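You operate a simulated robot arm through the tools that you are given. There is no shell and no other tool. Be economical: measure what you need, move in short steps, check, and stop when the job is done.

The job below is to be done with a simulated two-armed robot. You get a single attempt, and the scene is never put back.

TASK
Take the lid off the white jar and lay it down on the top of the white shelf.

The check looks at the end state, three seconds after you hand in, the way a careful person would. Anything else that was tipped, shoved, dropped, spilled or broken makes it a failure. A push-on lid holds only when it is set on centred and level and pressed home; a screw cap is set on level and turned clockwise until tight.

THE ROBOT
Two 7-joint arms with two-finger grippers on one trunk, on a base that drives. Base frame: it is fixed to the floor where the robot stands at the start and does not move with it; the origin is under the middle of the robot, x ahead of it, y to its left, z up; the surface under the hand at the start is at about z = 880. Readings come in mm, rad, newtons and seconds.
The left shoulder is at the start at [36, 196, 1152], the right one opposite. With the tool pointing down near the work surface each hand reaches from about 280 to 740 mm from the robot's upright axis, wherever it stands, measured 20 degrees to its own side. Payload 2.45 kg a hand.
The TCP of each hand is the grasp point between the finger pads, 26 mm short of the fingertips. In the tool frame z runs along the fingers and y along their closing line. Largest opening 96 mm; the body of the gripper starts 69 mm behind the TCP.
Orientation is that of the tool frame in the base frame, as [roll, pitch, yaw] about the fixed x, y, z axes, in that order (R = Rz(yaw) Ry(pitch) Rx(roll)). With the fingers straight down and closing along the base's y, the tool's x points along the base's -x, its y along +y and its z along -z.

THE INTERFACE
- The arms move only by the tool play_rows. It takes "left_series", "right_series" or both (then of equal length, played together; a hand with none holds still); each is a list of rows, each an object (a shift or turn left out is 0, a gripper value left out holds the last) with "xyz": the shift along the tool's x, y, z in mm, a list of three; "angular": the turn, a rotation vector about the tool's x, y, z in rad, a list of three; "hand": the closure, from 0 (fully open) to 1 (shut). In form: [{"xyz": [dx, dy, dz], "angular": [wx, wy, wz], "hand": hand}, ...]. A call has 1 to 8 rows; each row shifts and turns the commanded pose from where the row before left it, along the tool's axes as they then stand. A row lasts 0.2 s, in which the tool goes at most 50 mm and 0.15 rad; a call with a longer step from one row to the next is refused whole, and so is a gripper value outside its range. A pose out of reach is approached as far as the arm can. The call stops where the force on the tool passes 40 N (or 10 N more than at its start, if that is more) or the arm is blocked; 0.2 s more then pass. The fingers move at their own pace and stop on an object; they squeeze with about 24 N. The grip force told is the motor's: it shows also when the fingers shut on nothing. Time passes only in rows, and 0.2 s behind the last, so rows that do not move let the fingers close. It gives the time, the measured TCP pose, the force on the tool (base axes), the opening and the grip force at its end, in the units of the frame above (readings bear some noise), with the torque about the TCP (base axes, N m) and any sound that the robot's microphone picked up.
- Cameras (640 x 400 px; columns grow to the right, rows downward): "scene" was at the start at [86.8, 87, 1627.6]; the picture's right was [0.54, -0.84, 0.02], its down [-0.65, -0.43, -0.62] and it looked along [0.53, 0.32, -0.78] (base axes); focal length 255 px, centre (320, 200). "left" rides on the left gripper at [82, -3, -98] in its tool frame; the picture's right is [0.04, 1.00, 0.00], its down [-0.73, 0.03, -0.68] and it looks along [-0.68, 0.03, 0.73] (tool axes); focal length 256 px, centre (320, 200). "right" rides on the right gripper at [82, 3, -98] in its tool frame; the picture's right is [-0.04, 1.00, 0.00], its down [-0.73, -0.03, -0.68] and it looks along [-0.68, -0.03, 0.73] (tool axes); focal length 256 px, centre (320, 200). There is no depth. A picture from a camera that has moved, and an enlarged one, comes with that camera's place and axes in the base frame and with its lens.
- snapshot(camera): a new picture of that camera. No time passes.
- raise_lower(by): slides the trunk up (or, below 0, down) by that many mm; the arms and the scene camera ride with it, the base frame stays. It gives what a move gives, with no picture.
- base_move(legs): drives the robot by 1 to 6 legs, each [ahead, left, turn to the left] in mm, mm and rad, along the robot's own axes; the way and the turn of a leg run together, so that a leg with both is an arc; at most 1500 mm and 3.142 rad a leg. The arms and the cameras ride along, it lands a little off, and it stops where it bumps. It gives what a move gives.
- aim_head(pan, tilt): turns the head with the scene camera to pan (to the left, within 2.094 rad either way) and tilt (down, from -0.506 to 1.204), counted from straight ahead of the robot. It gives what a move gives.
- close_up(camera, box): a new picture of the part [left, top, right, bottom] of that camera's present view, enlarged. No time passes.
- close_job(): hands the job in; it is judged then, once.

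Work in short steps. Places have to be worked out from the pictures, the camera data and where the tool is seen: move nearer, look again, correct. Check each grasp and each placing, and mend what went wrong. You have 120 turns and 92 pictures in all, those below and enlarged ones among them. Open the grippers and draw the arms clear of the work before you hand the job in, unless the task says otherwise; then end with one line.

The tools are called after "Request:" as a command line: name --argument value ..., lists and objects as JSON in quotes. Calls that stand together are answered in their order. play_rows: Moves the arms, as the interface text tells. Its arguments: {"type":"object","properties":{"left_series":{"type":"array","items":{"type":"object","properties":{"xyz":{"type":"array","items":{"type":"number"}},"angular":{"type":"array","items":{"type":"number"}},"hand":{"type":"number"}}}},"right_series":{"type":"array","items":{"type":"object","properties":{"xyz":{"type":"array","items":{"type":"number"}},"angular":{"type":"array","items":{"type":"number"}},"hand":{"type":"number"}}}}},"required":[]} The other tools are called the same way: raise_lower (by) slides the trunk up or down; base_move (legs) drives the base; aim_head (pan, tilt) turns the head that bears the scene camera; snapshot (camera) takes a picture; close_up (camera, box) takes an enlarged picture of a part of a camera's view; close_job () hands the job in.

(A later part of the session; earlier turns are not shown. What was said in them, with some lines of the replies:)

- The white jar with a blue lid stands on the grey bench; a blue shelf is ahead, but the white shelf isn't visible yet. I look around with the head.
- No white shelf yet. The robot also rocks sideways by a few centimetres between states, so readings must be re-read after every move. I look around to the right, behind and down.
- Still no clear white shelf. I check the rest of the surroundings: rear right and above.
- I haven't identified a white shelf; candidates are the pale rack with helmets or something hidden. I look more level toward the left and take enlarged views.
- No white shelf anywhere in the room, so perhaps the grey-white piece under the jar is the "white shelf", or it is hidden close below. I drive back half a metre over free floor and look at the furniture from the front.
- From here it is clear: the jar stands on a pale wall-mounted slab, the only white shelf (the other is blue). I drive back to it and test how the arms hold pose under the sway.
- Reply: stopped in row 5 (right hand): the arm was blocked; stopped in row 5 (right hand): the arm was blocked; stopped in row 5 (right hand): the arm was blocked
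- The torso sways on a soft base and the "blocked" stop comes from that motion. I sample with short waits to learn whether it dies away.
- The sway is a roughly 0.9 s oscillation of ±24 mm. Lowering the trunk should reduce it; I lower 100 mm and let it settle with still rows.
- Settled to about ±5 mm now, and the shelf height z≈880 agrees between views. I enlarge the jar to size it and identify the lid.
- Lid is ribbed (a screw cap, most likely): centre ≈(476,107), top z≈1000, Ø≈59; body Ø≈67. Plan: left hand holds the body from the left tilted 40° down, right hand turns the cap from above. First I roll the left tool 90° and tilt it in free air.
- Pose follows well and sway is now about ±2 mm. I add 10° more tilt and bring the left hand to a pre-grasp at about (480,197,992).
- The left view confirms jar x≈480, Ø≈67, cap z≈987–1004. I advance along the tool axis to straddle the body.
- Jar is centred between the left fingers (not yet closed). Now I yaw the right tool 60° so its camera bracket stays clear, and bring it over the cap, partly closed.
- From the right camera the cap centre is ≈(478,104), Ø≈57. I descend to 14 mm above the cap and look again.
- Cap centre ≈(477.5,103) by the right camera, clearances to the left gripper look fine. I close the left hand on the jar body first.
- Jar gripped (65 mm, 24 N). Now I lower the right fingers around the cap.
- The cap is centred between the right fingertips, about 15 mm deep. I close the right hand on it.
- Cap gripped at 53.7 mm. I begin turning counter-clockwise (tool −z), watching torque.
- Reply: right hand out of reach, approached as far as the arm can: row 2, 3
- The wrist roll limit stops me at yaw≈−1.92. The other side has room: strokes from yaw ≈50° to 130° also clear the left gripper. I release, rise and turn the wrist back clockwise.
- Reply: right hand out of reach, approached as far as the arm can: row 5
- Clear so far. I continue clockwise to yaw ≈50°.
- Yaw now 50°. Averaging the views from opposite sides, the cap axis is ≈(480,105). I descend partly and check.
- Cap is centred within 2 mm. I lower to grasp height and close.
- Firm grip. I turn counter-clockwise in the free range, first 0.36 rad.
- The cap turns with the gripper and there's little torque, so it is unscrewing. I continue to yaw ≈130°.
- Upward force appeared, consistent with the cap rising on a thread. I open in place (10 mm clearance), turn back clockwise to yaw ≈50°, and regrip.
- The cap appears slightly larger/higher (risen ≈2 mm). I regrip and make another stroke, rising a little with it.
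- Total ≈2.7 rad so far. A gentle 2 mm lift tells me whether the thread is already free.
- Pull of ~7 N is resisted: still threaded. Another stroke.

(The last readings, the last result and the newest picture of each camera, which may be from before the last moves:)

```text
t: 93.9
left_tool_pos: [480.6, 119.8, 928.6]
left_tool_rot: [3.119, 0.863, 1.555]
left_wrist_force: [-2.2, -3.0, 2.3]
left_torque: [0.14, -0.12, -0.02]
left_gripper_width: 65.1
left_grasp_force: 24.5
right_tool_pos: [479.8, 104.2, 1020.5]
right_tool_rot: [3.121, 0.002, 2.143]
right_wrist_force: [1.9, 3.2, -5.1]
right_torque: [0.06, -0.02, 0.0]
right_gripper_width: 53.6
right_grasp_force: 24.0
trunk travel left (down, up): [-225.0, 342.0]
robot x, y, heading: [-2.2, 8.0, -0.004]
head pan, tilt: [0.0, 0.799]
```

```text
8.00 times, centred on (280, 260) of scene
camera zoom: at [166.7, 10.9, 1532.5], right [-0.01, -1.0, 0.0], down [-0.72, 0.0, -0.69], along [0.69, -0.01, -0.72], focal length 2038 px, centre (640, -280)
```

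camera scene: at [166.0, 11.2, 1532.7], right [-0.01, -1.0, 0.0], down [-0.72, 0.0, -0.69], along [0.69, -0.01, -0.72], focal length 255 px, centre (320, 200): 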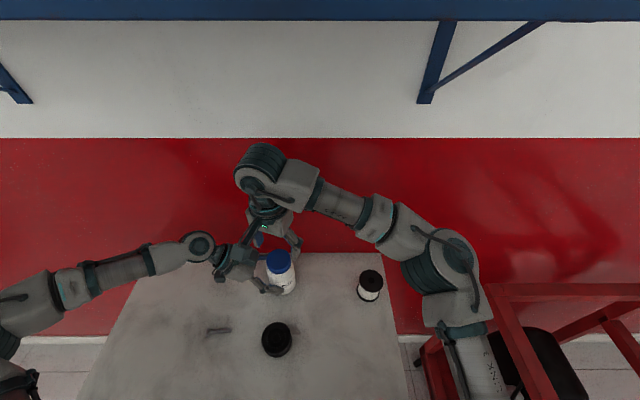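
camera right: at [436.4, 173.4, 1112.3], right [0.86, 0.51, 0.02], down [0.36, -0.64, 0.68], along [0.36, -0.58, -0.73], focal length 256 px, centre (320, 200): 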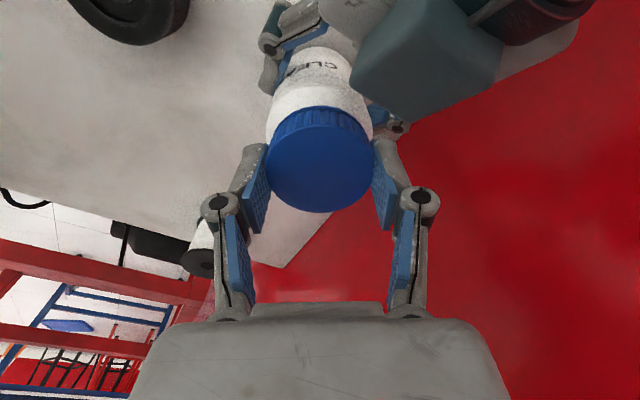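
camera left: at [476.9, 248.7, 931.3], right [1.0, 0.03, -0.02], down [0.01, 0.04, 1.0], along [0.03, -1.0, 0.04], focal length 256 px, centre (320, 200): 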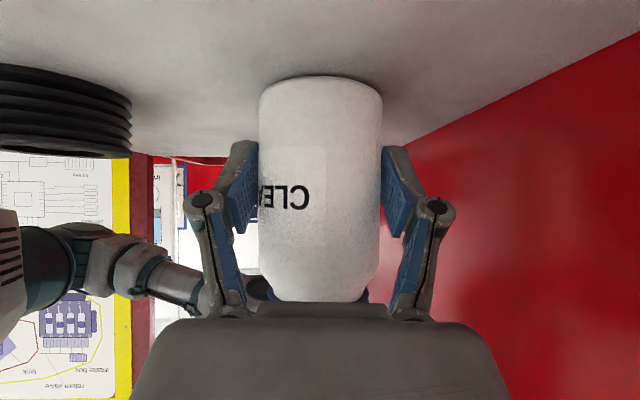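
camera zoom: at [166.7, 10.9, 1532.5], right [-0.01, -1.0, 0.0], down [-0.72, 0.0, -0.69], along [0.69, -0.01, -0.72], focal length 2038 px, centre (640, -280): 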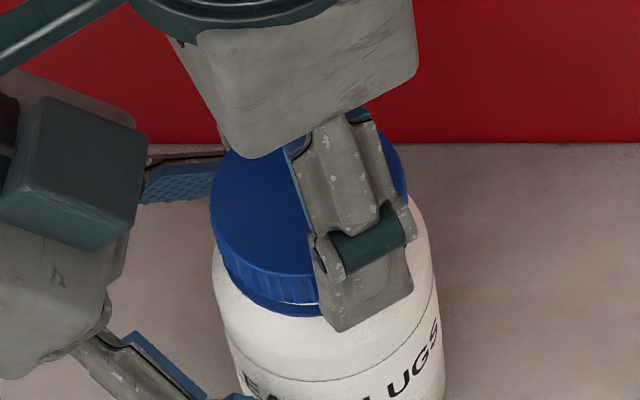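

A gap has opened between the cap and the tamper ring left on the neck. Still a few N of resistance, so another stroke.

Request:
play_rows --right_series '[{"xyz": [0, 0, 1], "hand": 0.22}, {"hand": 0.22}, {"angular": [0, 0, 0.13]}, {"angular": [0, 0, 0.13]}, {"angular": [0, 0, 0.13]}, {"angular": [0, 0, 0.13]}, {"angular": [0, 0, 0.13]}, {"angular": [0, 0, 0.13]}]'

Request:
play_rows --right_series '[{"angular": [0, 0, 0.13]}, {"angular": [0, 0, 0.13]}, {"angular": [0, 0, 0.13]}, {"angular": [0, 0, 0.13]}, {"angular": [0, 0, 0.1]}, {}]'

Request:
play_rows --right_series '[{"hand": 0.35}, {"hand": 0.5}, {"hand": 0.6}, {"hand": 0.6}, {"hand": 0.6}]'

Request:
play_rows --right_series '[{"xyz": [0, 0, -0.1], "angular": [0, 0, -0.13]}, {"xyz": [0, 0, -0.1], "angular": [0, 0, -0.13]}, {"xyz": [0, 0, -0.1], "angular": [0, 0, -0.13]}, {"xyz": [0, 0, -0.1], "angular": [0, 0, -0.13]}, {"xyz": [0, 0, -0.1], "angular": [0, 0, -0.13]}, {"xyz": [0, 0, -0.1], "angular": [0, 0, -0.13]}, {"xyz": [0, 0, -0.1], "angular": [0, 0, -0.13]}, {"xyz": [0, 0, -0.1], "angular": [0, 0, -0.13]}]'

Request:
play_rows --right_series '[{"xyz": [0, 0, -0.1], "angular": [0, 0, -0.13]}, {"xyz": [0, 0, -0.1], "angular": [0, 0, -0.13]}, {"angular": [0, 0, -0.1]}]'

Request:
play_rows --right_series '[{"xyz": [0, 0, -1]}, {"xyz": [0, 0, -1]}, {}]'

Request:
close_up --camera "scene" --box '[240, 235, 320, 285]'

```text
t: 95.7
left_tool_pos: [478.8, 121.0, 927.4]
left_tool_rot: [3.119, 0.864, 1.556]
left_wrist_force: [0.7, 1.0, 0.6]
left_torque: [0.0, 0.01, -0.01]
left_gripper_width: 64.9
left_grasp_force: 24.2
right_tool_pos: [479.3, 103.9, 1017.9]
right_tool_rot: [3.126, -0.013, 1.361]
right_wrist_force: [-0.3, -0.2, 0.3]
right_torque: [-0.02, -0.01, 0.0]
right_gripper_width: 75.1
right_grasp_force: 0.2
trunk travel left (down, up): [-225.0, 342.0]
robot x, y, heading: [0.4, 6.8, -0.003]
head pan, tilt: [0.0, 0.799]
```

```text
t: 97.1
left_tool_pos: [480.3, 121.4, 927.7]
left_tool_rot: [3.12, 0.864, 1.556]
left_wrist_force: [-0.2, 0.6, 0.4]
left_torque: [0.03, 0.01, -0.01]
left_gripper_width: 65.3
left_grasp_force: 23.9
right_tool_pos: [479.3, 104.1, 1018.0]
right_tool_rot: [3.135, -0.02, 0.742]
right_wrist_force: [0.3, 0.0, 0.3]
right_torque: [-0.02, 0.01, -0.03]
right_gripper_width: 75.3
right_grasp_force: 0.1
trunk travel left (down, up): [-225.0, 342.0]
robot x, y, heading: [-1.2, 7.3, -0.004]
head pan, tilt: [0.0, 0.799]
```

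```text
t: 98.3
left_tool_pos: [481.5, 119.5, 928.5]
left_tool_rot: [3.118, 0.865, 1.556]
left_wrist_force: [1.7, -1.2, -0.5]
left_torque: [0.07, 0.04, 0.04]
left_gripper_width: 65.1
left_grasp_force: 23.7
right_tool_pos: [480.0, 104.6, 1017.7]
right_tool_rot: [3.137, -0.02, 0.743]
right_wrist_force: [-1.0, 1.3, 3.4]
right_torque: [0.04, 0.05, 0.03]
right_gripper_width: 54.2
right_grasp_force: 24.6
trunk travel left (down, up): [-225.0, 342.0]
robot x, y, heading: [-0.2, 8.0, -0.007]
head pan, tilt: [0.0, 0.799]
```

```text
t: 100.1
left_tool_pos: [480.0, 120.3, 928.3]
left_tool_rot: [3.119, 0.864, 1.555]
left_wrist_force: [-0.6, -0.2, -0.4]
left_torque: [-0.01, 0.05, 0.01]
left_gripper_width: 65.0
left_grasp_force: 23.7
right_tool_pos: [478.9, 105.4, 1018.9]
right_tool_rot: [3.122, -0.006, 1.785]
right_wrist_force: [-0.9, -0.4, -0.4]
right_torque: [-0.01, -0.02, 0.0]
right_gripper_width: 54.1
right_grasp_force: 23.6
trunk travel left (down, up): [-225.0, 342.0]
robot x, y, heading: [0.1, 6.9, -0.007]
head pan, tilt: [0.0, 0.799]
```

```text
t: 100.9
left_tool_pos: [479.2, 120.3, 927.8]
left_tool_rot: [3.12, 0.863, 1.556]
left_wrist_force: [-0.1, -0.2, 0.4]
left_torque: [-0.02, 0.01, -0.06]
left_gripper_width: 64.9
left_grasp_force: 24.4
right_tool_pos: [480.2, 103.1, 1019.2]
right_tool_rot: [3.121, 0.002, 2.147]
right_wrist_force: [0.4, 0.7, 0.0]
right_torque: [-0.01, -0.06, 0.0]
right_gripper_width: 53.7
right_grasp_force: 24.4
trunk travel left (down, up): [-225.0, 342.0]
robot x, y, heading: [-2.7, 5.8, -0.008]
head pan, tilt: [0.0, 0.799]
```

```text
t: 101.7
left_tool_pos: [480.8, 120.4, 928.7]
left_tool_rot: [3.118, 0.864, 1.555]
left_wrist_force: [-0.2, 0.5, -0.3]
left_torque: [0.02, -0.01, -0.01]
left_gripper_width: 64.9
left_grasp_force: 24.2
right_tool_pos: [479.2, 105.1, 1021.2]
right_tool_rot: [3.121, 0.003, 2.144]
right_wrist_force: [0.9, 0.9, -0.3]
right_torque: [0.02, 0.04, -0.01]
right_gripper_width: 54.1
right_grasp_force: 24.2
trunk travel left (down, up): [-225.0, 342.0]
robot x, y, heading: [-2.9, 7.9, -0.009]
head pan, tilt: [0.0, 0.799]
```

```text
8.00 times, centred on (280, 260) of scene
camera zoom: at [166.6, 11.0, 1532.6], right [-0.01, -1.0, 0.0], down [-0.72, 0.0, -0.69], along [0.69, -0.01, -0.72], focal length 2038 px, centre (640, -280)
```

zoom: 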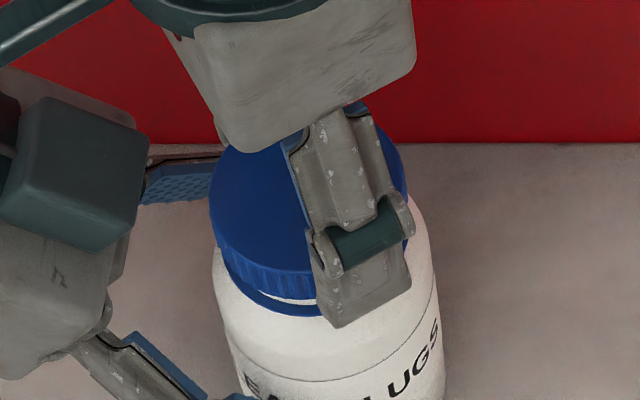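

All forces are now zero and the gap grows: the thread is free. I lift the cap straight up.

Request:
play_rows --right_series '[{"xyz": [0, 0, -3]}, {"xyz": [0, 0, -5]}, {"xyz": [0, 0, -8]}, {"xyz": [0, 0, -15]}, {"xyz": [0, 0, -20]}, {"xyz": [0, 0, -20]}]'

Request:
snapshot --camera "scene"

Request:
snapshot --camera "right"

```text
t: 103.1
left_tool_pos: [481.2, 121.2, 928.2]
left_tool_rot: [3.12, 0.864, 1.555]
left_wrist_force: [0.2, -0.2, -0.3]
left_torque: [0.01, -0.02, 0.01]
left_gripper_width: 65.2
left_grasp_force: 23.6
right_tool_pos: [478.2, 104.3, 1092.2]
right_tool_rot: [3.123, 0.001, 2.144]
right_wrist_force: [-0.7, -0.4, -0.3]
right_torque: [-0.01, -0.03, -0.01]
right_gripper_width: 53.8
right_grasp_force: 23.9
trunk travel left (down, up): [-225.0, 342.0]
robot x, y, heading: [-3.6, 7.2, -0.005]
head pan, tilt: [0.0, 0.799]
```

```text
39 pictures are left
camera scene: at [166.1, 11.1, 1532.6], right [-0.01, -1.0, 0.0], down [-0.72, 0.0, -0.69], along [0.69, -0.01, -0.72], focal length 255 px, centre (320, 200)
```

scene: 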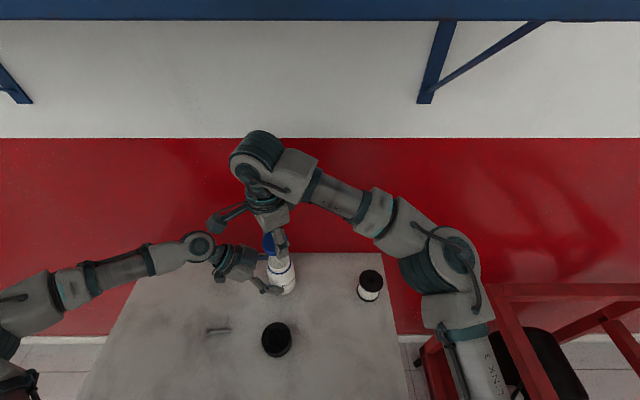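

```text
38 pictures are left
camera right: at [435.4, 172.5, 1191.0], right [0.86, 0.51, 0.02], down [0.36, -0.64, 0.68], along [0.36, -0.58, -0.73], focal length 256 px, centre (320, 200)
```

right: 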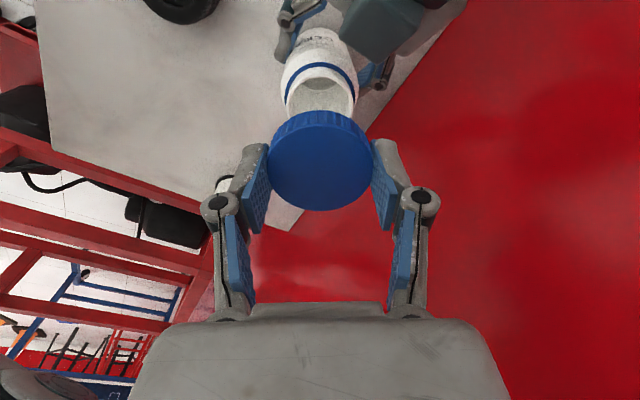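

Cap is off and held; the jar stands open. I carry it to a free patch of the shelf around (390,−10), between jar, black pot and spool.

Request:
play_rows --right_series '[{"xyz": [-8, -22.7, 0]}, {"xyz": [-8, -22.7, 0]}, {"xyz": [-8, -22.7, 0]}, {"xyz": [-8, -22.7, 0]}, {"xyz": [-8, -22.7, 0]}, {"xyz": [-8, -22.7, 0]}, {}, {}]'

Request:
play_rows --right_series '[{"xyz": [0, 0, 25]}, {"xyz": [0, 0, 25]}, {"xyz": [0, 0, 25]}, {"xyz": [0, 0, 25]}, {"xyz": [0, 0, 25]}, {"xyz": [0, 0, 20]}, {}, {}]'

Request:
snapshot --camera "scene"

Request:
snapshot --camera "right"

```text
t: 104.9
left_tool_pos: [480.1, 121.9, 928.4]
left_tool_rot: [3.118, 0.863, 1.555]
left_wrist_force: [-0.2, 0.6, -0.3]
left_torque: [0.01, 0.01, -0.02]
left_gripper_width: 65.2
left_grasp_force: 24.4
right_tool_pos: [390.2, -10.3, 1088.3]
right_tool_rot: [3.123, 0.001, 2.145]
right_wrist_force: [0.3, -0.7, -0.4]
right_torque: [-0.01, -0.02, -0.04]
right_gripper_width: 54.0
right_grasp_force: 24.1
trunk travel left (down, up): [-225.0, 342.0]
robot x, y, heading: [0.5, 6.3, -0.006]
head pan, tilt: [0.0, 0.799]
```

```text
t: 106.7
left_tool_pos: [480.0, 120.4, 929.1]
left_tool_rot: [3.119, 0.864, 1.555]
left_wrist_force: [0.6, 0.0, 0.6]
left_torque: [0.01, 0.0, 0.02]
left_gripper_width: 65.1
left_grasp_force: 24.2
right_tool_pos: [393.0, -8.5, 946.0]
right_tool_rot: [3.125, 0.001, 2.142]
right_wrist_force: [-0.7, -0.3, 0.3]
right_torque: [-0.03, -0.04, -0.01]
right_gripper_width: 54.0
right_grasp_force: 23.6
trunk travel left (down, up): [-225.0, 342.0]
robot x, y, heading: [-2.2, 8.2, -0.004]
head pan, tilt: [0.0, 0.799]
```

```text
37 pictures are left
camera scene: at [166.3, 9.5, 1532.6], right [-0.01, -1.0, 0.0], down [-0.72, 0.0, -0.69], along [0.69, 0.0, -0.72], focal length 255 px, centre (320, 200)
```

scene: 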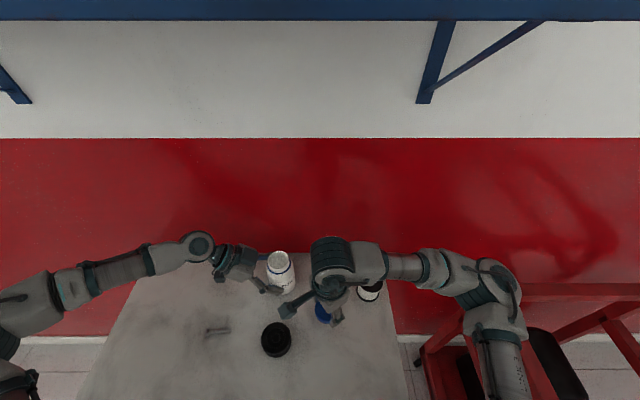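

```text
36 pictures are left
camera right: at [349.6, 59.9, 1043.8], right [0.86, 0.51, 0.02], down [0.36, -0.64, 0.68], along [0.36, -0.58, -0.73], focal length 256 px, centre (320, 200)
```

right: 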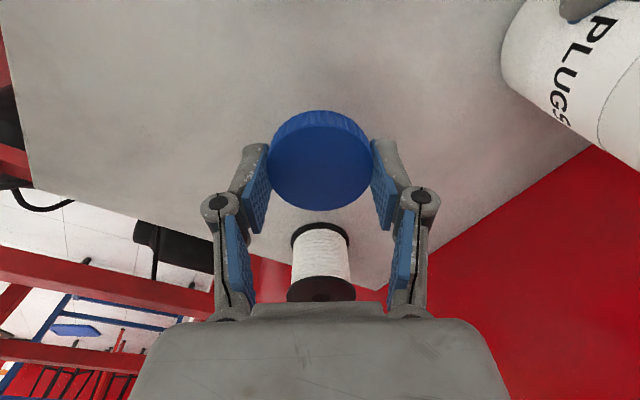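

Free patch below, spool well beyond. I descend to just above the shelf, then in fine steps until contact shows.

Request:
play_rows --right_series '[{"xyz": [0, 0, 10]}, {"xyz": [0, 0, 10]}, {"xyz": [0, 0, 8]}, {"xyz": [0, 0, 5]}, {}, {}]'

Request:
play_rows --right_series '[{"xyz": [0, 0, 1.5]}, {"xyz": [0, 0, 1.5]}, {}]'

Request:
close_up --camera "right" --box '[160, 50, 480, 250]'

```text
t: 108.1
left_tool_pos: [479.7, 121.4, 928.5]
left_tool_rot: [3.118, 0.864, 1.556]
left_wrist_force: [0.0, -1.0, 0.6]
left_torque: [0.04, 0.03, 0.01]
left_gripper_width: 65.1
left_grasp_force: 24.2
right_tool_pos: [394.5, -7.9, 912.1]
right_tool_rot: [3.123, 0.002, 2.145]
right_wrist_force: [0.5, -0.3, 0.2]
right_torque: [-0.01, -0.01, 0.0]
right_gripper_width: 53.7
right_grasp_force: 23.8
trunk travel left (down, up): [-225.0, 342.0]
robot x, y, heading: [1.3, 8.8, -0.003]
head pan, tilt: [0.0, 0.799]
```

```text
t: 108.9
left_tool_pos: [479.4, 120.5, 927.8]
left_tool_rot: [3.119, 0.864, 1.555]
left_wrist_force: [-0.9, 0.6, -0.4]
left_torque: [-0.02, 0.02, -0.01]
left_gripper_width: 65.0
left_grasp_force: 23.7
right_tool_pos: [392.0, -8.5, 908.1]
right_tool_rot: [3.122, 0.002, 2.147]
right_wrist_force: [0.2, 0.0, 0.5]
right_torque: [0.01, -0.02, -0.01]
right_gripper_width: 53.8
right_grasp_force: 24.0
trunk travel left (down, up): [-225.0, 342.0]
robot x, y, heading: [-4.1, 8.8, -0.006]
head pan, tilt: [0.0, 0.799]
```

```text
2.00 times, centred on (320, 150) of right
camera zoom: at [350.1, 60.1, 1007.3], right [0.86, 0.51, 0.02], down [0.36, -0.64, 0.68], along [0.36, -0.58, -0.73], focal length 512 px, centre (320, 300)
```

zoom: 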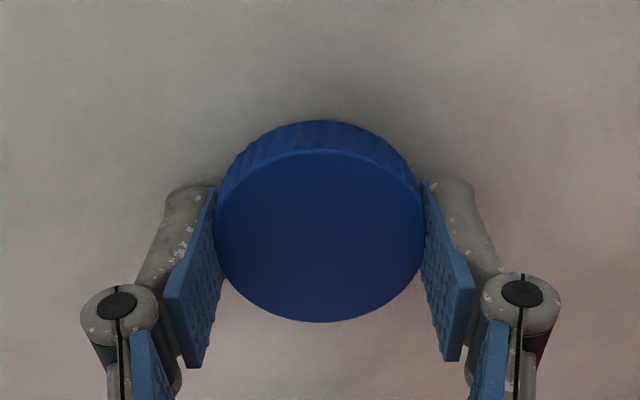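

Very close; no contact force yet. I go down another 2 mm in fine steps.

Request:
play_rows --right_series '[{"xyz": [0, 0, 1]}, {"xyz": [0, 0, 1]}, {}]'

Request:
play_rows --right_series '[{"xyz": [0, 0, 1]}, {}]'

```text
t: 109.7
left_tool_pos: [480.4, 120.2, 928.8]
left_tool_rot: [3.119, 0.863, 1.556]
left_wrist_force: [0.3, -0.1, 0.9]
left_torque: [0.04, 0.0, 0.03]
left_gripper_width: 65.1
left_grasp_force: 23.5
right_tool_pos: [393.3, -9.4, 907.2]
right_tool_rot: [3.124, 0.001, 2.145]
right_wrist_force: [-0.1, 0.4, -0.9]
right_torque: [0.01, 0.02, 0.02]
right_gripper_width: 53.8
right_grasp_force: 23.5
trunk travel left (down, up): [-225.0, 342.0]
robot x, y, heading: [-0.1, 10.8, -0.004]
head pan, tilt: [0.0, 0.799]
```

```text
t: 110.3
left_tool_pos: [480.2, 120.5, 929.0]
left_tool_rot: [3.121, 0.863, 1.556]
left_wrist_force: [-1.1, 0.6, -0.5]
left_torque: [0.0, 0.0, -0.02]
left_gripper_width: 64.7
left_grasp_force: 24.3
right_tool_pos: [393.1, -9.5, 906.3]
right_tool_rot: [3.121, 0.003, 2.143]
right_wrist_force: [0.7, -0.1, 1.1]
right_torque: [0.02, 0.03, 0.01]
right_gripper_width: 53.7
right_grasp_force: 24.1
trunk travel left (down, up): [-225.0, 342.0]
robot x, y, heading: [0.1, 7.4, -0.008]
head pan, tilt: [0.0, 0.799]
```

No contact yet at 906. I continue 1 mm at a time.

Request:
play_rows --right_series '[{"xyz": [0, 0, 1]}, {}]'

Request:
play_rows --right_series '[{"xyz": [0, 0, 1]}, {}]'

Request:
close_up --camera "right" --box '[200, 60, 440, 210]'

```text
t: 110.9
left_tool_pos: [480.0, 120.3, 928.7]
left_tool_rot: [3.119, 0.866, 1.555]
left_wrist_force: [0.2, -0.2, -1.1]
left_torque: [0.02, 0.0, -0.02]
left_gripper_width: 65.5
left_grasp_force: 23.8
right_tool_pos: [392.4, -8.5, 905.9]
right_tool_rot: [3.12, 0.002, 2.142]
right_wrist_force: [2.3, -0.2, 11.2]
right_torque: [-0.09, 0.21, 0.05]
right_gripper_width: 54.2
right_grasp_force: 23.6
trunk travel left (down, up): [-225.0, 342.0]
robot x, y, heading: [-3.4, 9.6, -0.001]
head pan, tilt: [0.0, 0.799]
```

```text
t: 111.5
left_tool_pos: [479.1, 120.8, 929.1]
left_tool_rot: [3.118, 0.865, 1.553]
left_wrist_force: [0.6, -0.6, -0.3]
left_torque: [0.03, 0.0, 0.01]
left_gripper_width: 65.3
left_grasp_force: 24.0
right_tool_pos: [393.3, -7.8, 904.2]
right_tool_rot: [3.12, 0.002, 2.143]
right_wrist_force: [3.5, -1.0, 19.6]
right_torque: [0.0, 0.29, 0.04]
right_gripper_width: 53.8
right_grasp_force: 24.3
trunk travel left (down, up): [-225.0, 342.0]
robot x, y, heading: [-5.0, 6.1, -0.005]
head pan, tilt: [0.0, 0.799]
```

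```text
2.67 times, centred on (320, 135) of right
camera zoom: at [349.7, 60.3, 1003.3], right [0.86, 0.51, 0.02], down [0.36, -0.64, 0.68], along [0.36, -0.58, -0.73], focal length 683 px, centre (320, 373)
```

zoom: 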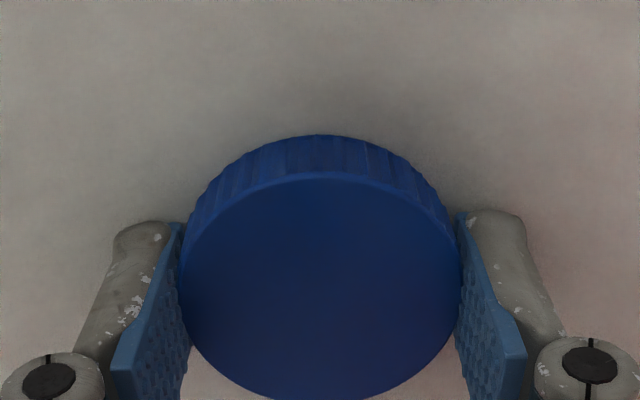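

Contact (≈20 N). I ease off 1.5 mm, open slowly, then rise straight up.

Request:
play_rows --right_series '[{"xyz": [0, 0, -1.5]}, {"hand": 0.38}, {"hand": 0.3}, {"hand": 0.15}, {"hand": 0.1}, {}]'

Request:
play_rows --right_series '[{"xyz": [0, 0, -5]}, {"xyz": [0, 0, -15]}, {"xyz": [0, 0, -25]}, {"xyz": [0, 0, -30]}, {"xyz": [0, 0, -30]}, {"xyz": [0, 0, -30]}, {}]'

Request:
snapshot --camera "right"

Request:
snapshot --camera "left"

```text
t: 112.9
left_tool_pos: [479.4, 120.7, 926.6]
left_tool_rot: [3.118, 0.865, 1.555]
left_wrist_force: [0.7, -0.3, 0.7]
left_torque: [-0.04, 0.03, 0.01]
left_gripper_width: 64.9
left_grasp_force: 24.8
right_tool_pos: [392.4, -9.0, 905.0]
right_tool_rot: [3.123, 0.001, 2.145]
right_wrist_force: [0.0, 0.0, -0.1]
right_torque: [-0.01, 0.0, 0.02]
right_gripper_width: 86.1
right_grasp_force: 0.0
trunk travel left (down, up): [-225.0, 342.0]
robot x, y, heading: [-3.6, 8.0, -0.002]
head pan, tilt: [0.0, 0.799]
```

```text
t: 114.5
left_tool_pos: [480.5, 120.3, 927.9]
left_tool_rot: [3.121, 0.864, 1.555]
left_wrist_force: [-0.7, 0.7, 0.0]
left_torque: [-0.03, 0.02, -0.03]
left_gripper_width: 65.3
left_grasp_force: 24.4
right_tool_pos: [391.5, -10.9, 1039.6]
right_tool_rot: [3.122, 0.002, 2.146]
right_wrist_force: [0.3, 0.6, -0.6]
right_torque: [-0.01, -0.02, 0.01]
right_gripper_width: 86.3
right_grasp_force: 0.0
trunk travel left (down, up): [-225.0, 342.0]
robot x, y, heading: [0.1, 12.1, -0.007]
head pan, tilt: [0.0, 0.799]
```

```text
33 pictures are left
camera right: at [348.0, 58.4, 1138.7], right [0.86, 0.51, 0.02], down [0.36, -0.64, 0.68], along [0.36, -0.58, -0.73], focal length 256 px, centre (320, 200)
```

right: 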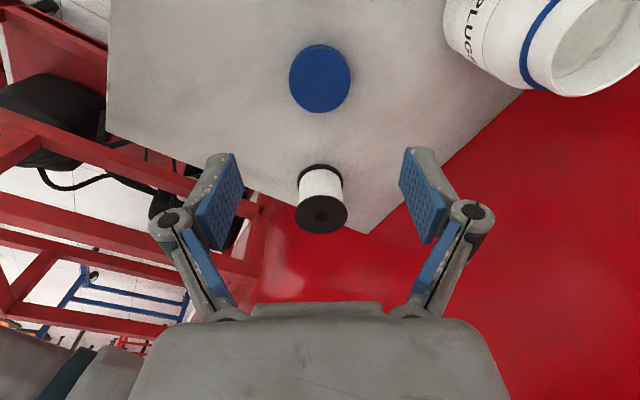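

```text
32 pictures are left
camera left: at [477.1, 248.7, 931.0], right [1.0, 0.03, -0.02], down [0.02, 0.04, 1.0], along [0.03, -1.0, 0.04], focal length 256 px, centre (320, 200)
```

left: 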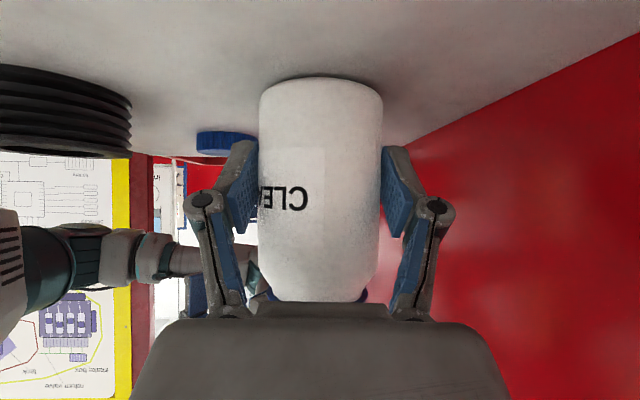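

The cap lies flat on the shelf; the jar stands as before. I release the jar gently and back the left hand out along its axis.

Request:
play_rows --left_series '[{"hand": 0.3}, {"hand": 0.2}, {"hand": 0.1}, {"hand": 0.0}, {}, {}]'

Request:
snapshot --camera "left"

```text
t: 115.9
left_tool_pos: [480.5, 121.2, 927.5]
left_tool_rot: [3.12, 0.862, 1.555]
left_wrist_force: [0.1, -0.1, -0.3]
left_torque: [-0.02, -0.01, -0.02]
left_gripper_width: 95.8
left_grasp_force: 0.0
right_tool_pos: [391.1, -10.3, 1038.9]
right_tool_rot: [3.123, 0.001, 2.142]
right_wrist_force: [0.2, 0.3, -0.4]
right_torque: [0.01, 0.0, 0.02]
right_gripper_width: 86.5
right_grasp_force: 0.0
trunk travel left (down, up): [-225.0, 342.0]
robot x, y, heading: [-4.2, 8.7, -0.003]
head pan, tilt: [0.0, 0.799]
```

```text
31 pictures are left
camera left: at [477.0, 248.6, 931.1], right [1.0, 0.03, -0.02], down [0.01, 0.04, 1.0], along [0.03, -1.0, 0.04], focal length 256 px, centre (320, 200)
```

left: 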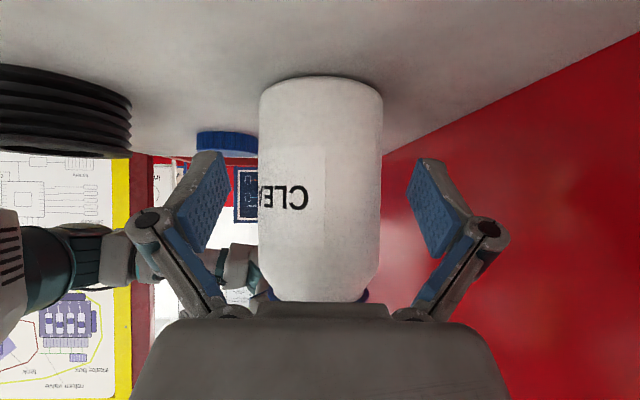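

Fingers are clear of the jar, which is steady. I back out the left hand and lift both arms away.

Request:
play_rows --left_series '[{"xyz": [0, 0, -15]}, {"xyz": [0, 0, -20]}, {"xyz": [0, 0, -30]}, {"xyz": [0, 0, -35]}, {"xyz": [0, 0, -35]}, {"xyz": [0, 0, -35]}, {}]'

Request:
play_rows --left_series '[{"xyz": [10, 0, -30]}, {"xyz": [10, 0, -30]}, {"xyz": [10, 0, -30]}, {}, {}]' --right_series '[{"xyz": [0, 0, -25], "hand": 0}, {"xyz": [0, 0, -25]}, {"xyz": [0, 0, -25]}, {"xyz": [0, 0, -15]}, {}]'

Request:
snapshot --camera "scene"

Request:
close_up --camera "scene" --box '[180, 230, 420, 380]'

```text
t: 117.5
left_tool_pos: [480.9, 250.2, 1038.9]
left_tool_rot: [3.12, 0.865, 1.556]
left_wrist_force: [-0.2, 0.0, 0.7]
left_torque: [0.0, 0.0, 0.02]
left_gripper_width: 96.1
left_grasp_force: 0.1
right_tool_pos: [390.5, -10.3, 1039.2]
right_tool_rot: [3.12, 0.001, 2.144]
right_wrist_force: [-0.1, -0.9, 0.2]
right_torque: [0.0, 0.02, 0.01]
right_gripper_width: 86.3
right_grasp_force: 0.0
trunk travel left (down, up): [-225.0, 342.0]
robot x, y, heading: [-1.8, 8.9, -0.006]
head pan, tilt: [0.0, 0.799]
```

```text
t: 118.7
left_tool_pos: [478.1, 338.0, 1076.0]
left_tool_rot: [3.121, 0.865, 1.553]
left_wrist_force: [-0.9, 0.1, 0.2]
left_torque: [-0.03, -0.01, 0.01]
left_gripper_width: 96.2
left_grasp_force: 0.0
right_tool_pos: [388.3, -10.9, 1130.3]
right_tool_rot: [3.121, 0.001, 2.143]
right_wrist_force: [-0.1, 0.7, 0.1]
right_torque: [0.0, 0.0, 0.02]
right_gripper_width: 96.0
right_grasp_force: 0.1
trunk travel left (down, up): [-225.0, 342.0]
robot x, y, heading: [-1.1, 8.8, -0.005]
head pan, tilt: [0.0, 0.799]
```

```text
30 pictures are left
camera scene: at [165.9, 10.9, 1532.6], right [-0.01, -1.0, 0.0], down [-0.72, 0.0, -0.69], along [0.69, -0.01, -0.72], focal length 255 px, centre (320, 200)
```

scene: 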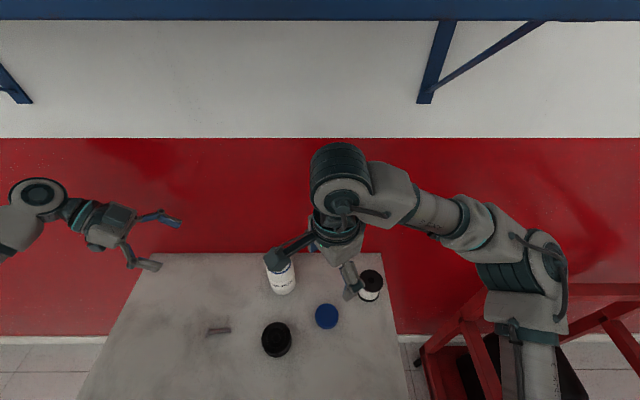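

```text
2.67 times, centred on (300, 305) of scene
camera zoom: at [165.9, 10.9, 1532.6], right [-0.01, -1.0, 0.0], down [-0.72, 0.0, -0.69], along [0.69, -0.01, -0.72], focal length 679 px, centre (373, -80)
```

zoom: 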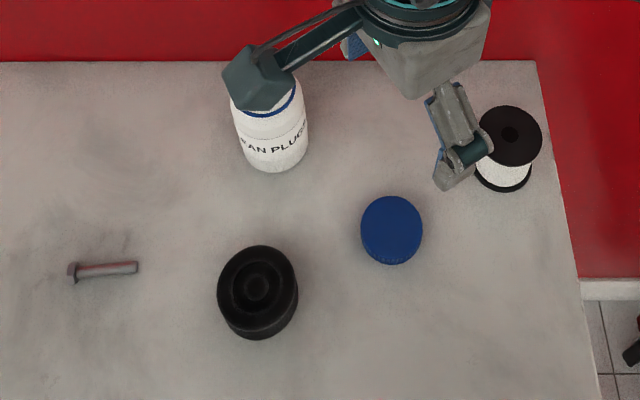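

Cap lies flat on the white shelf; the jar, pot, bolt and spool all stand as before, and both hands are open and clear. I hand in.

Request:
close_job

```text
The job is handed in.
```

The white jar's blue lid is unscrewed and lying flat on the white shelf. I took "the white shelf" to be the pale wall-mounted shelf the jar stands on, since I saw no other white one. Nothing else was disturbed, and both hands are open and clear.
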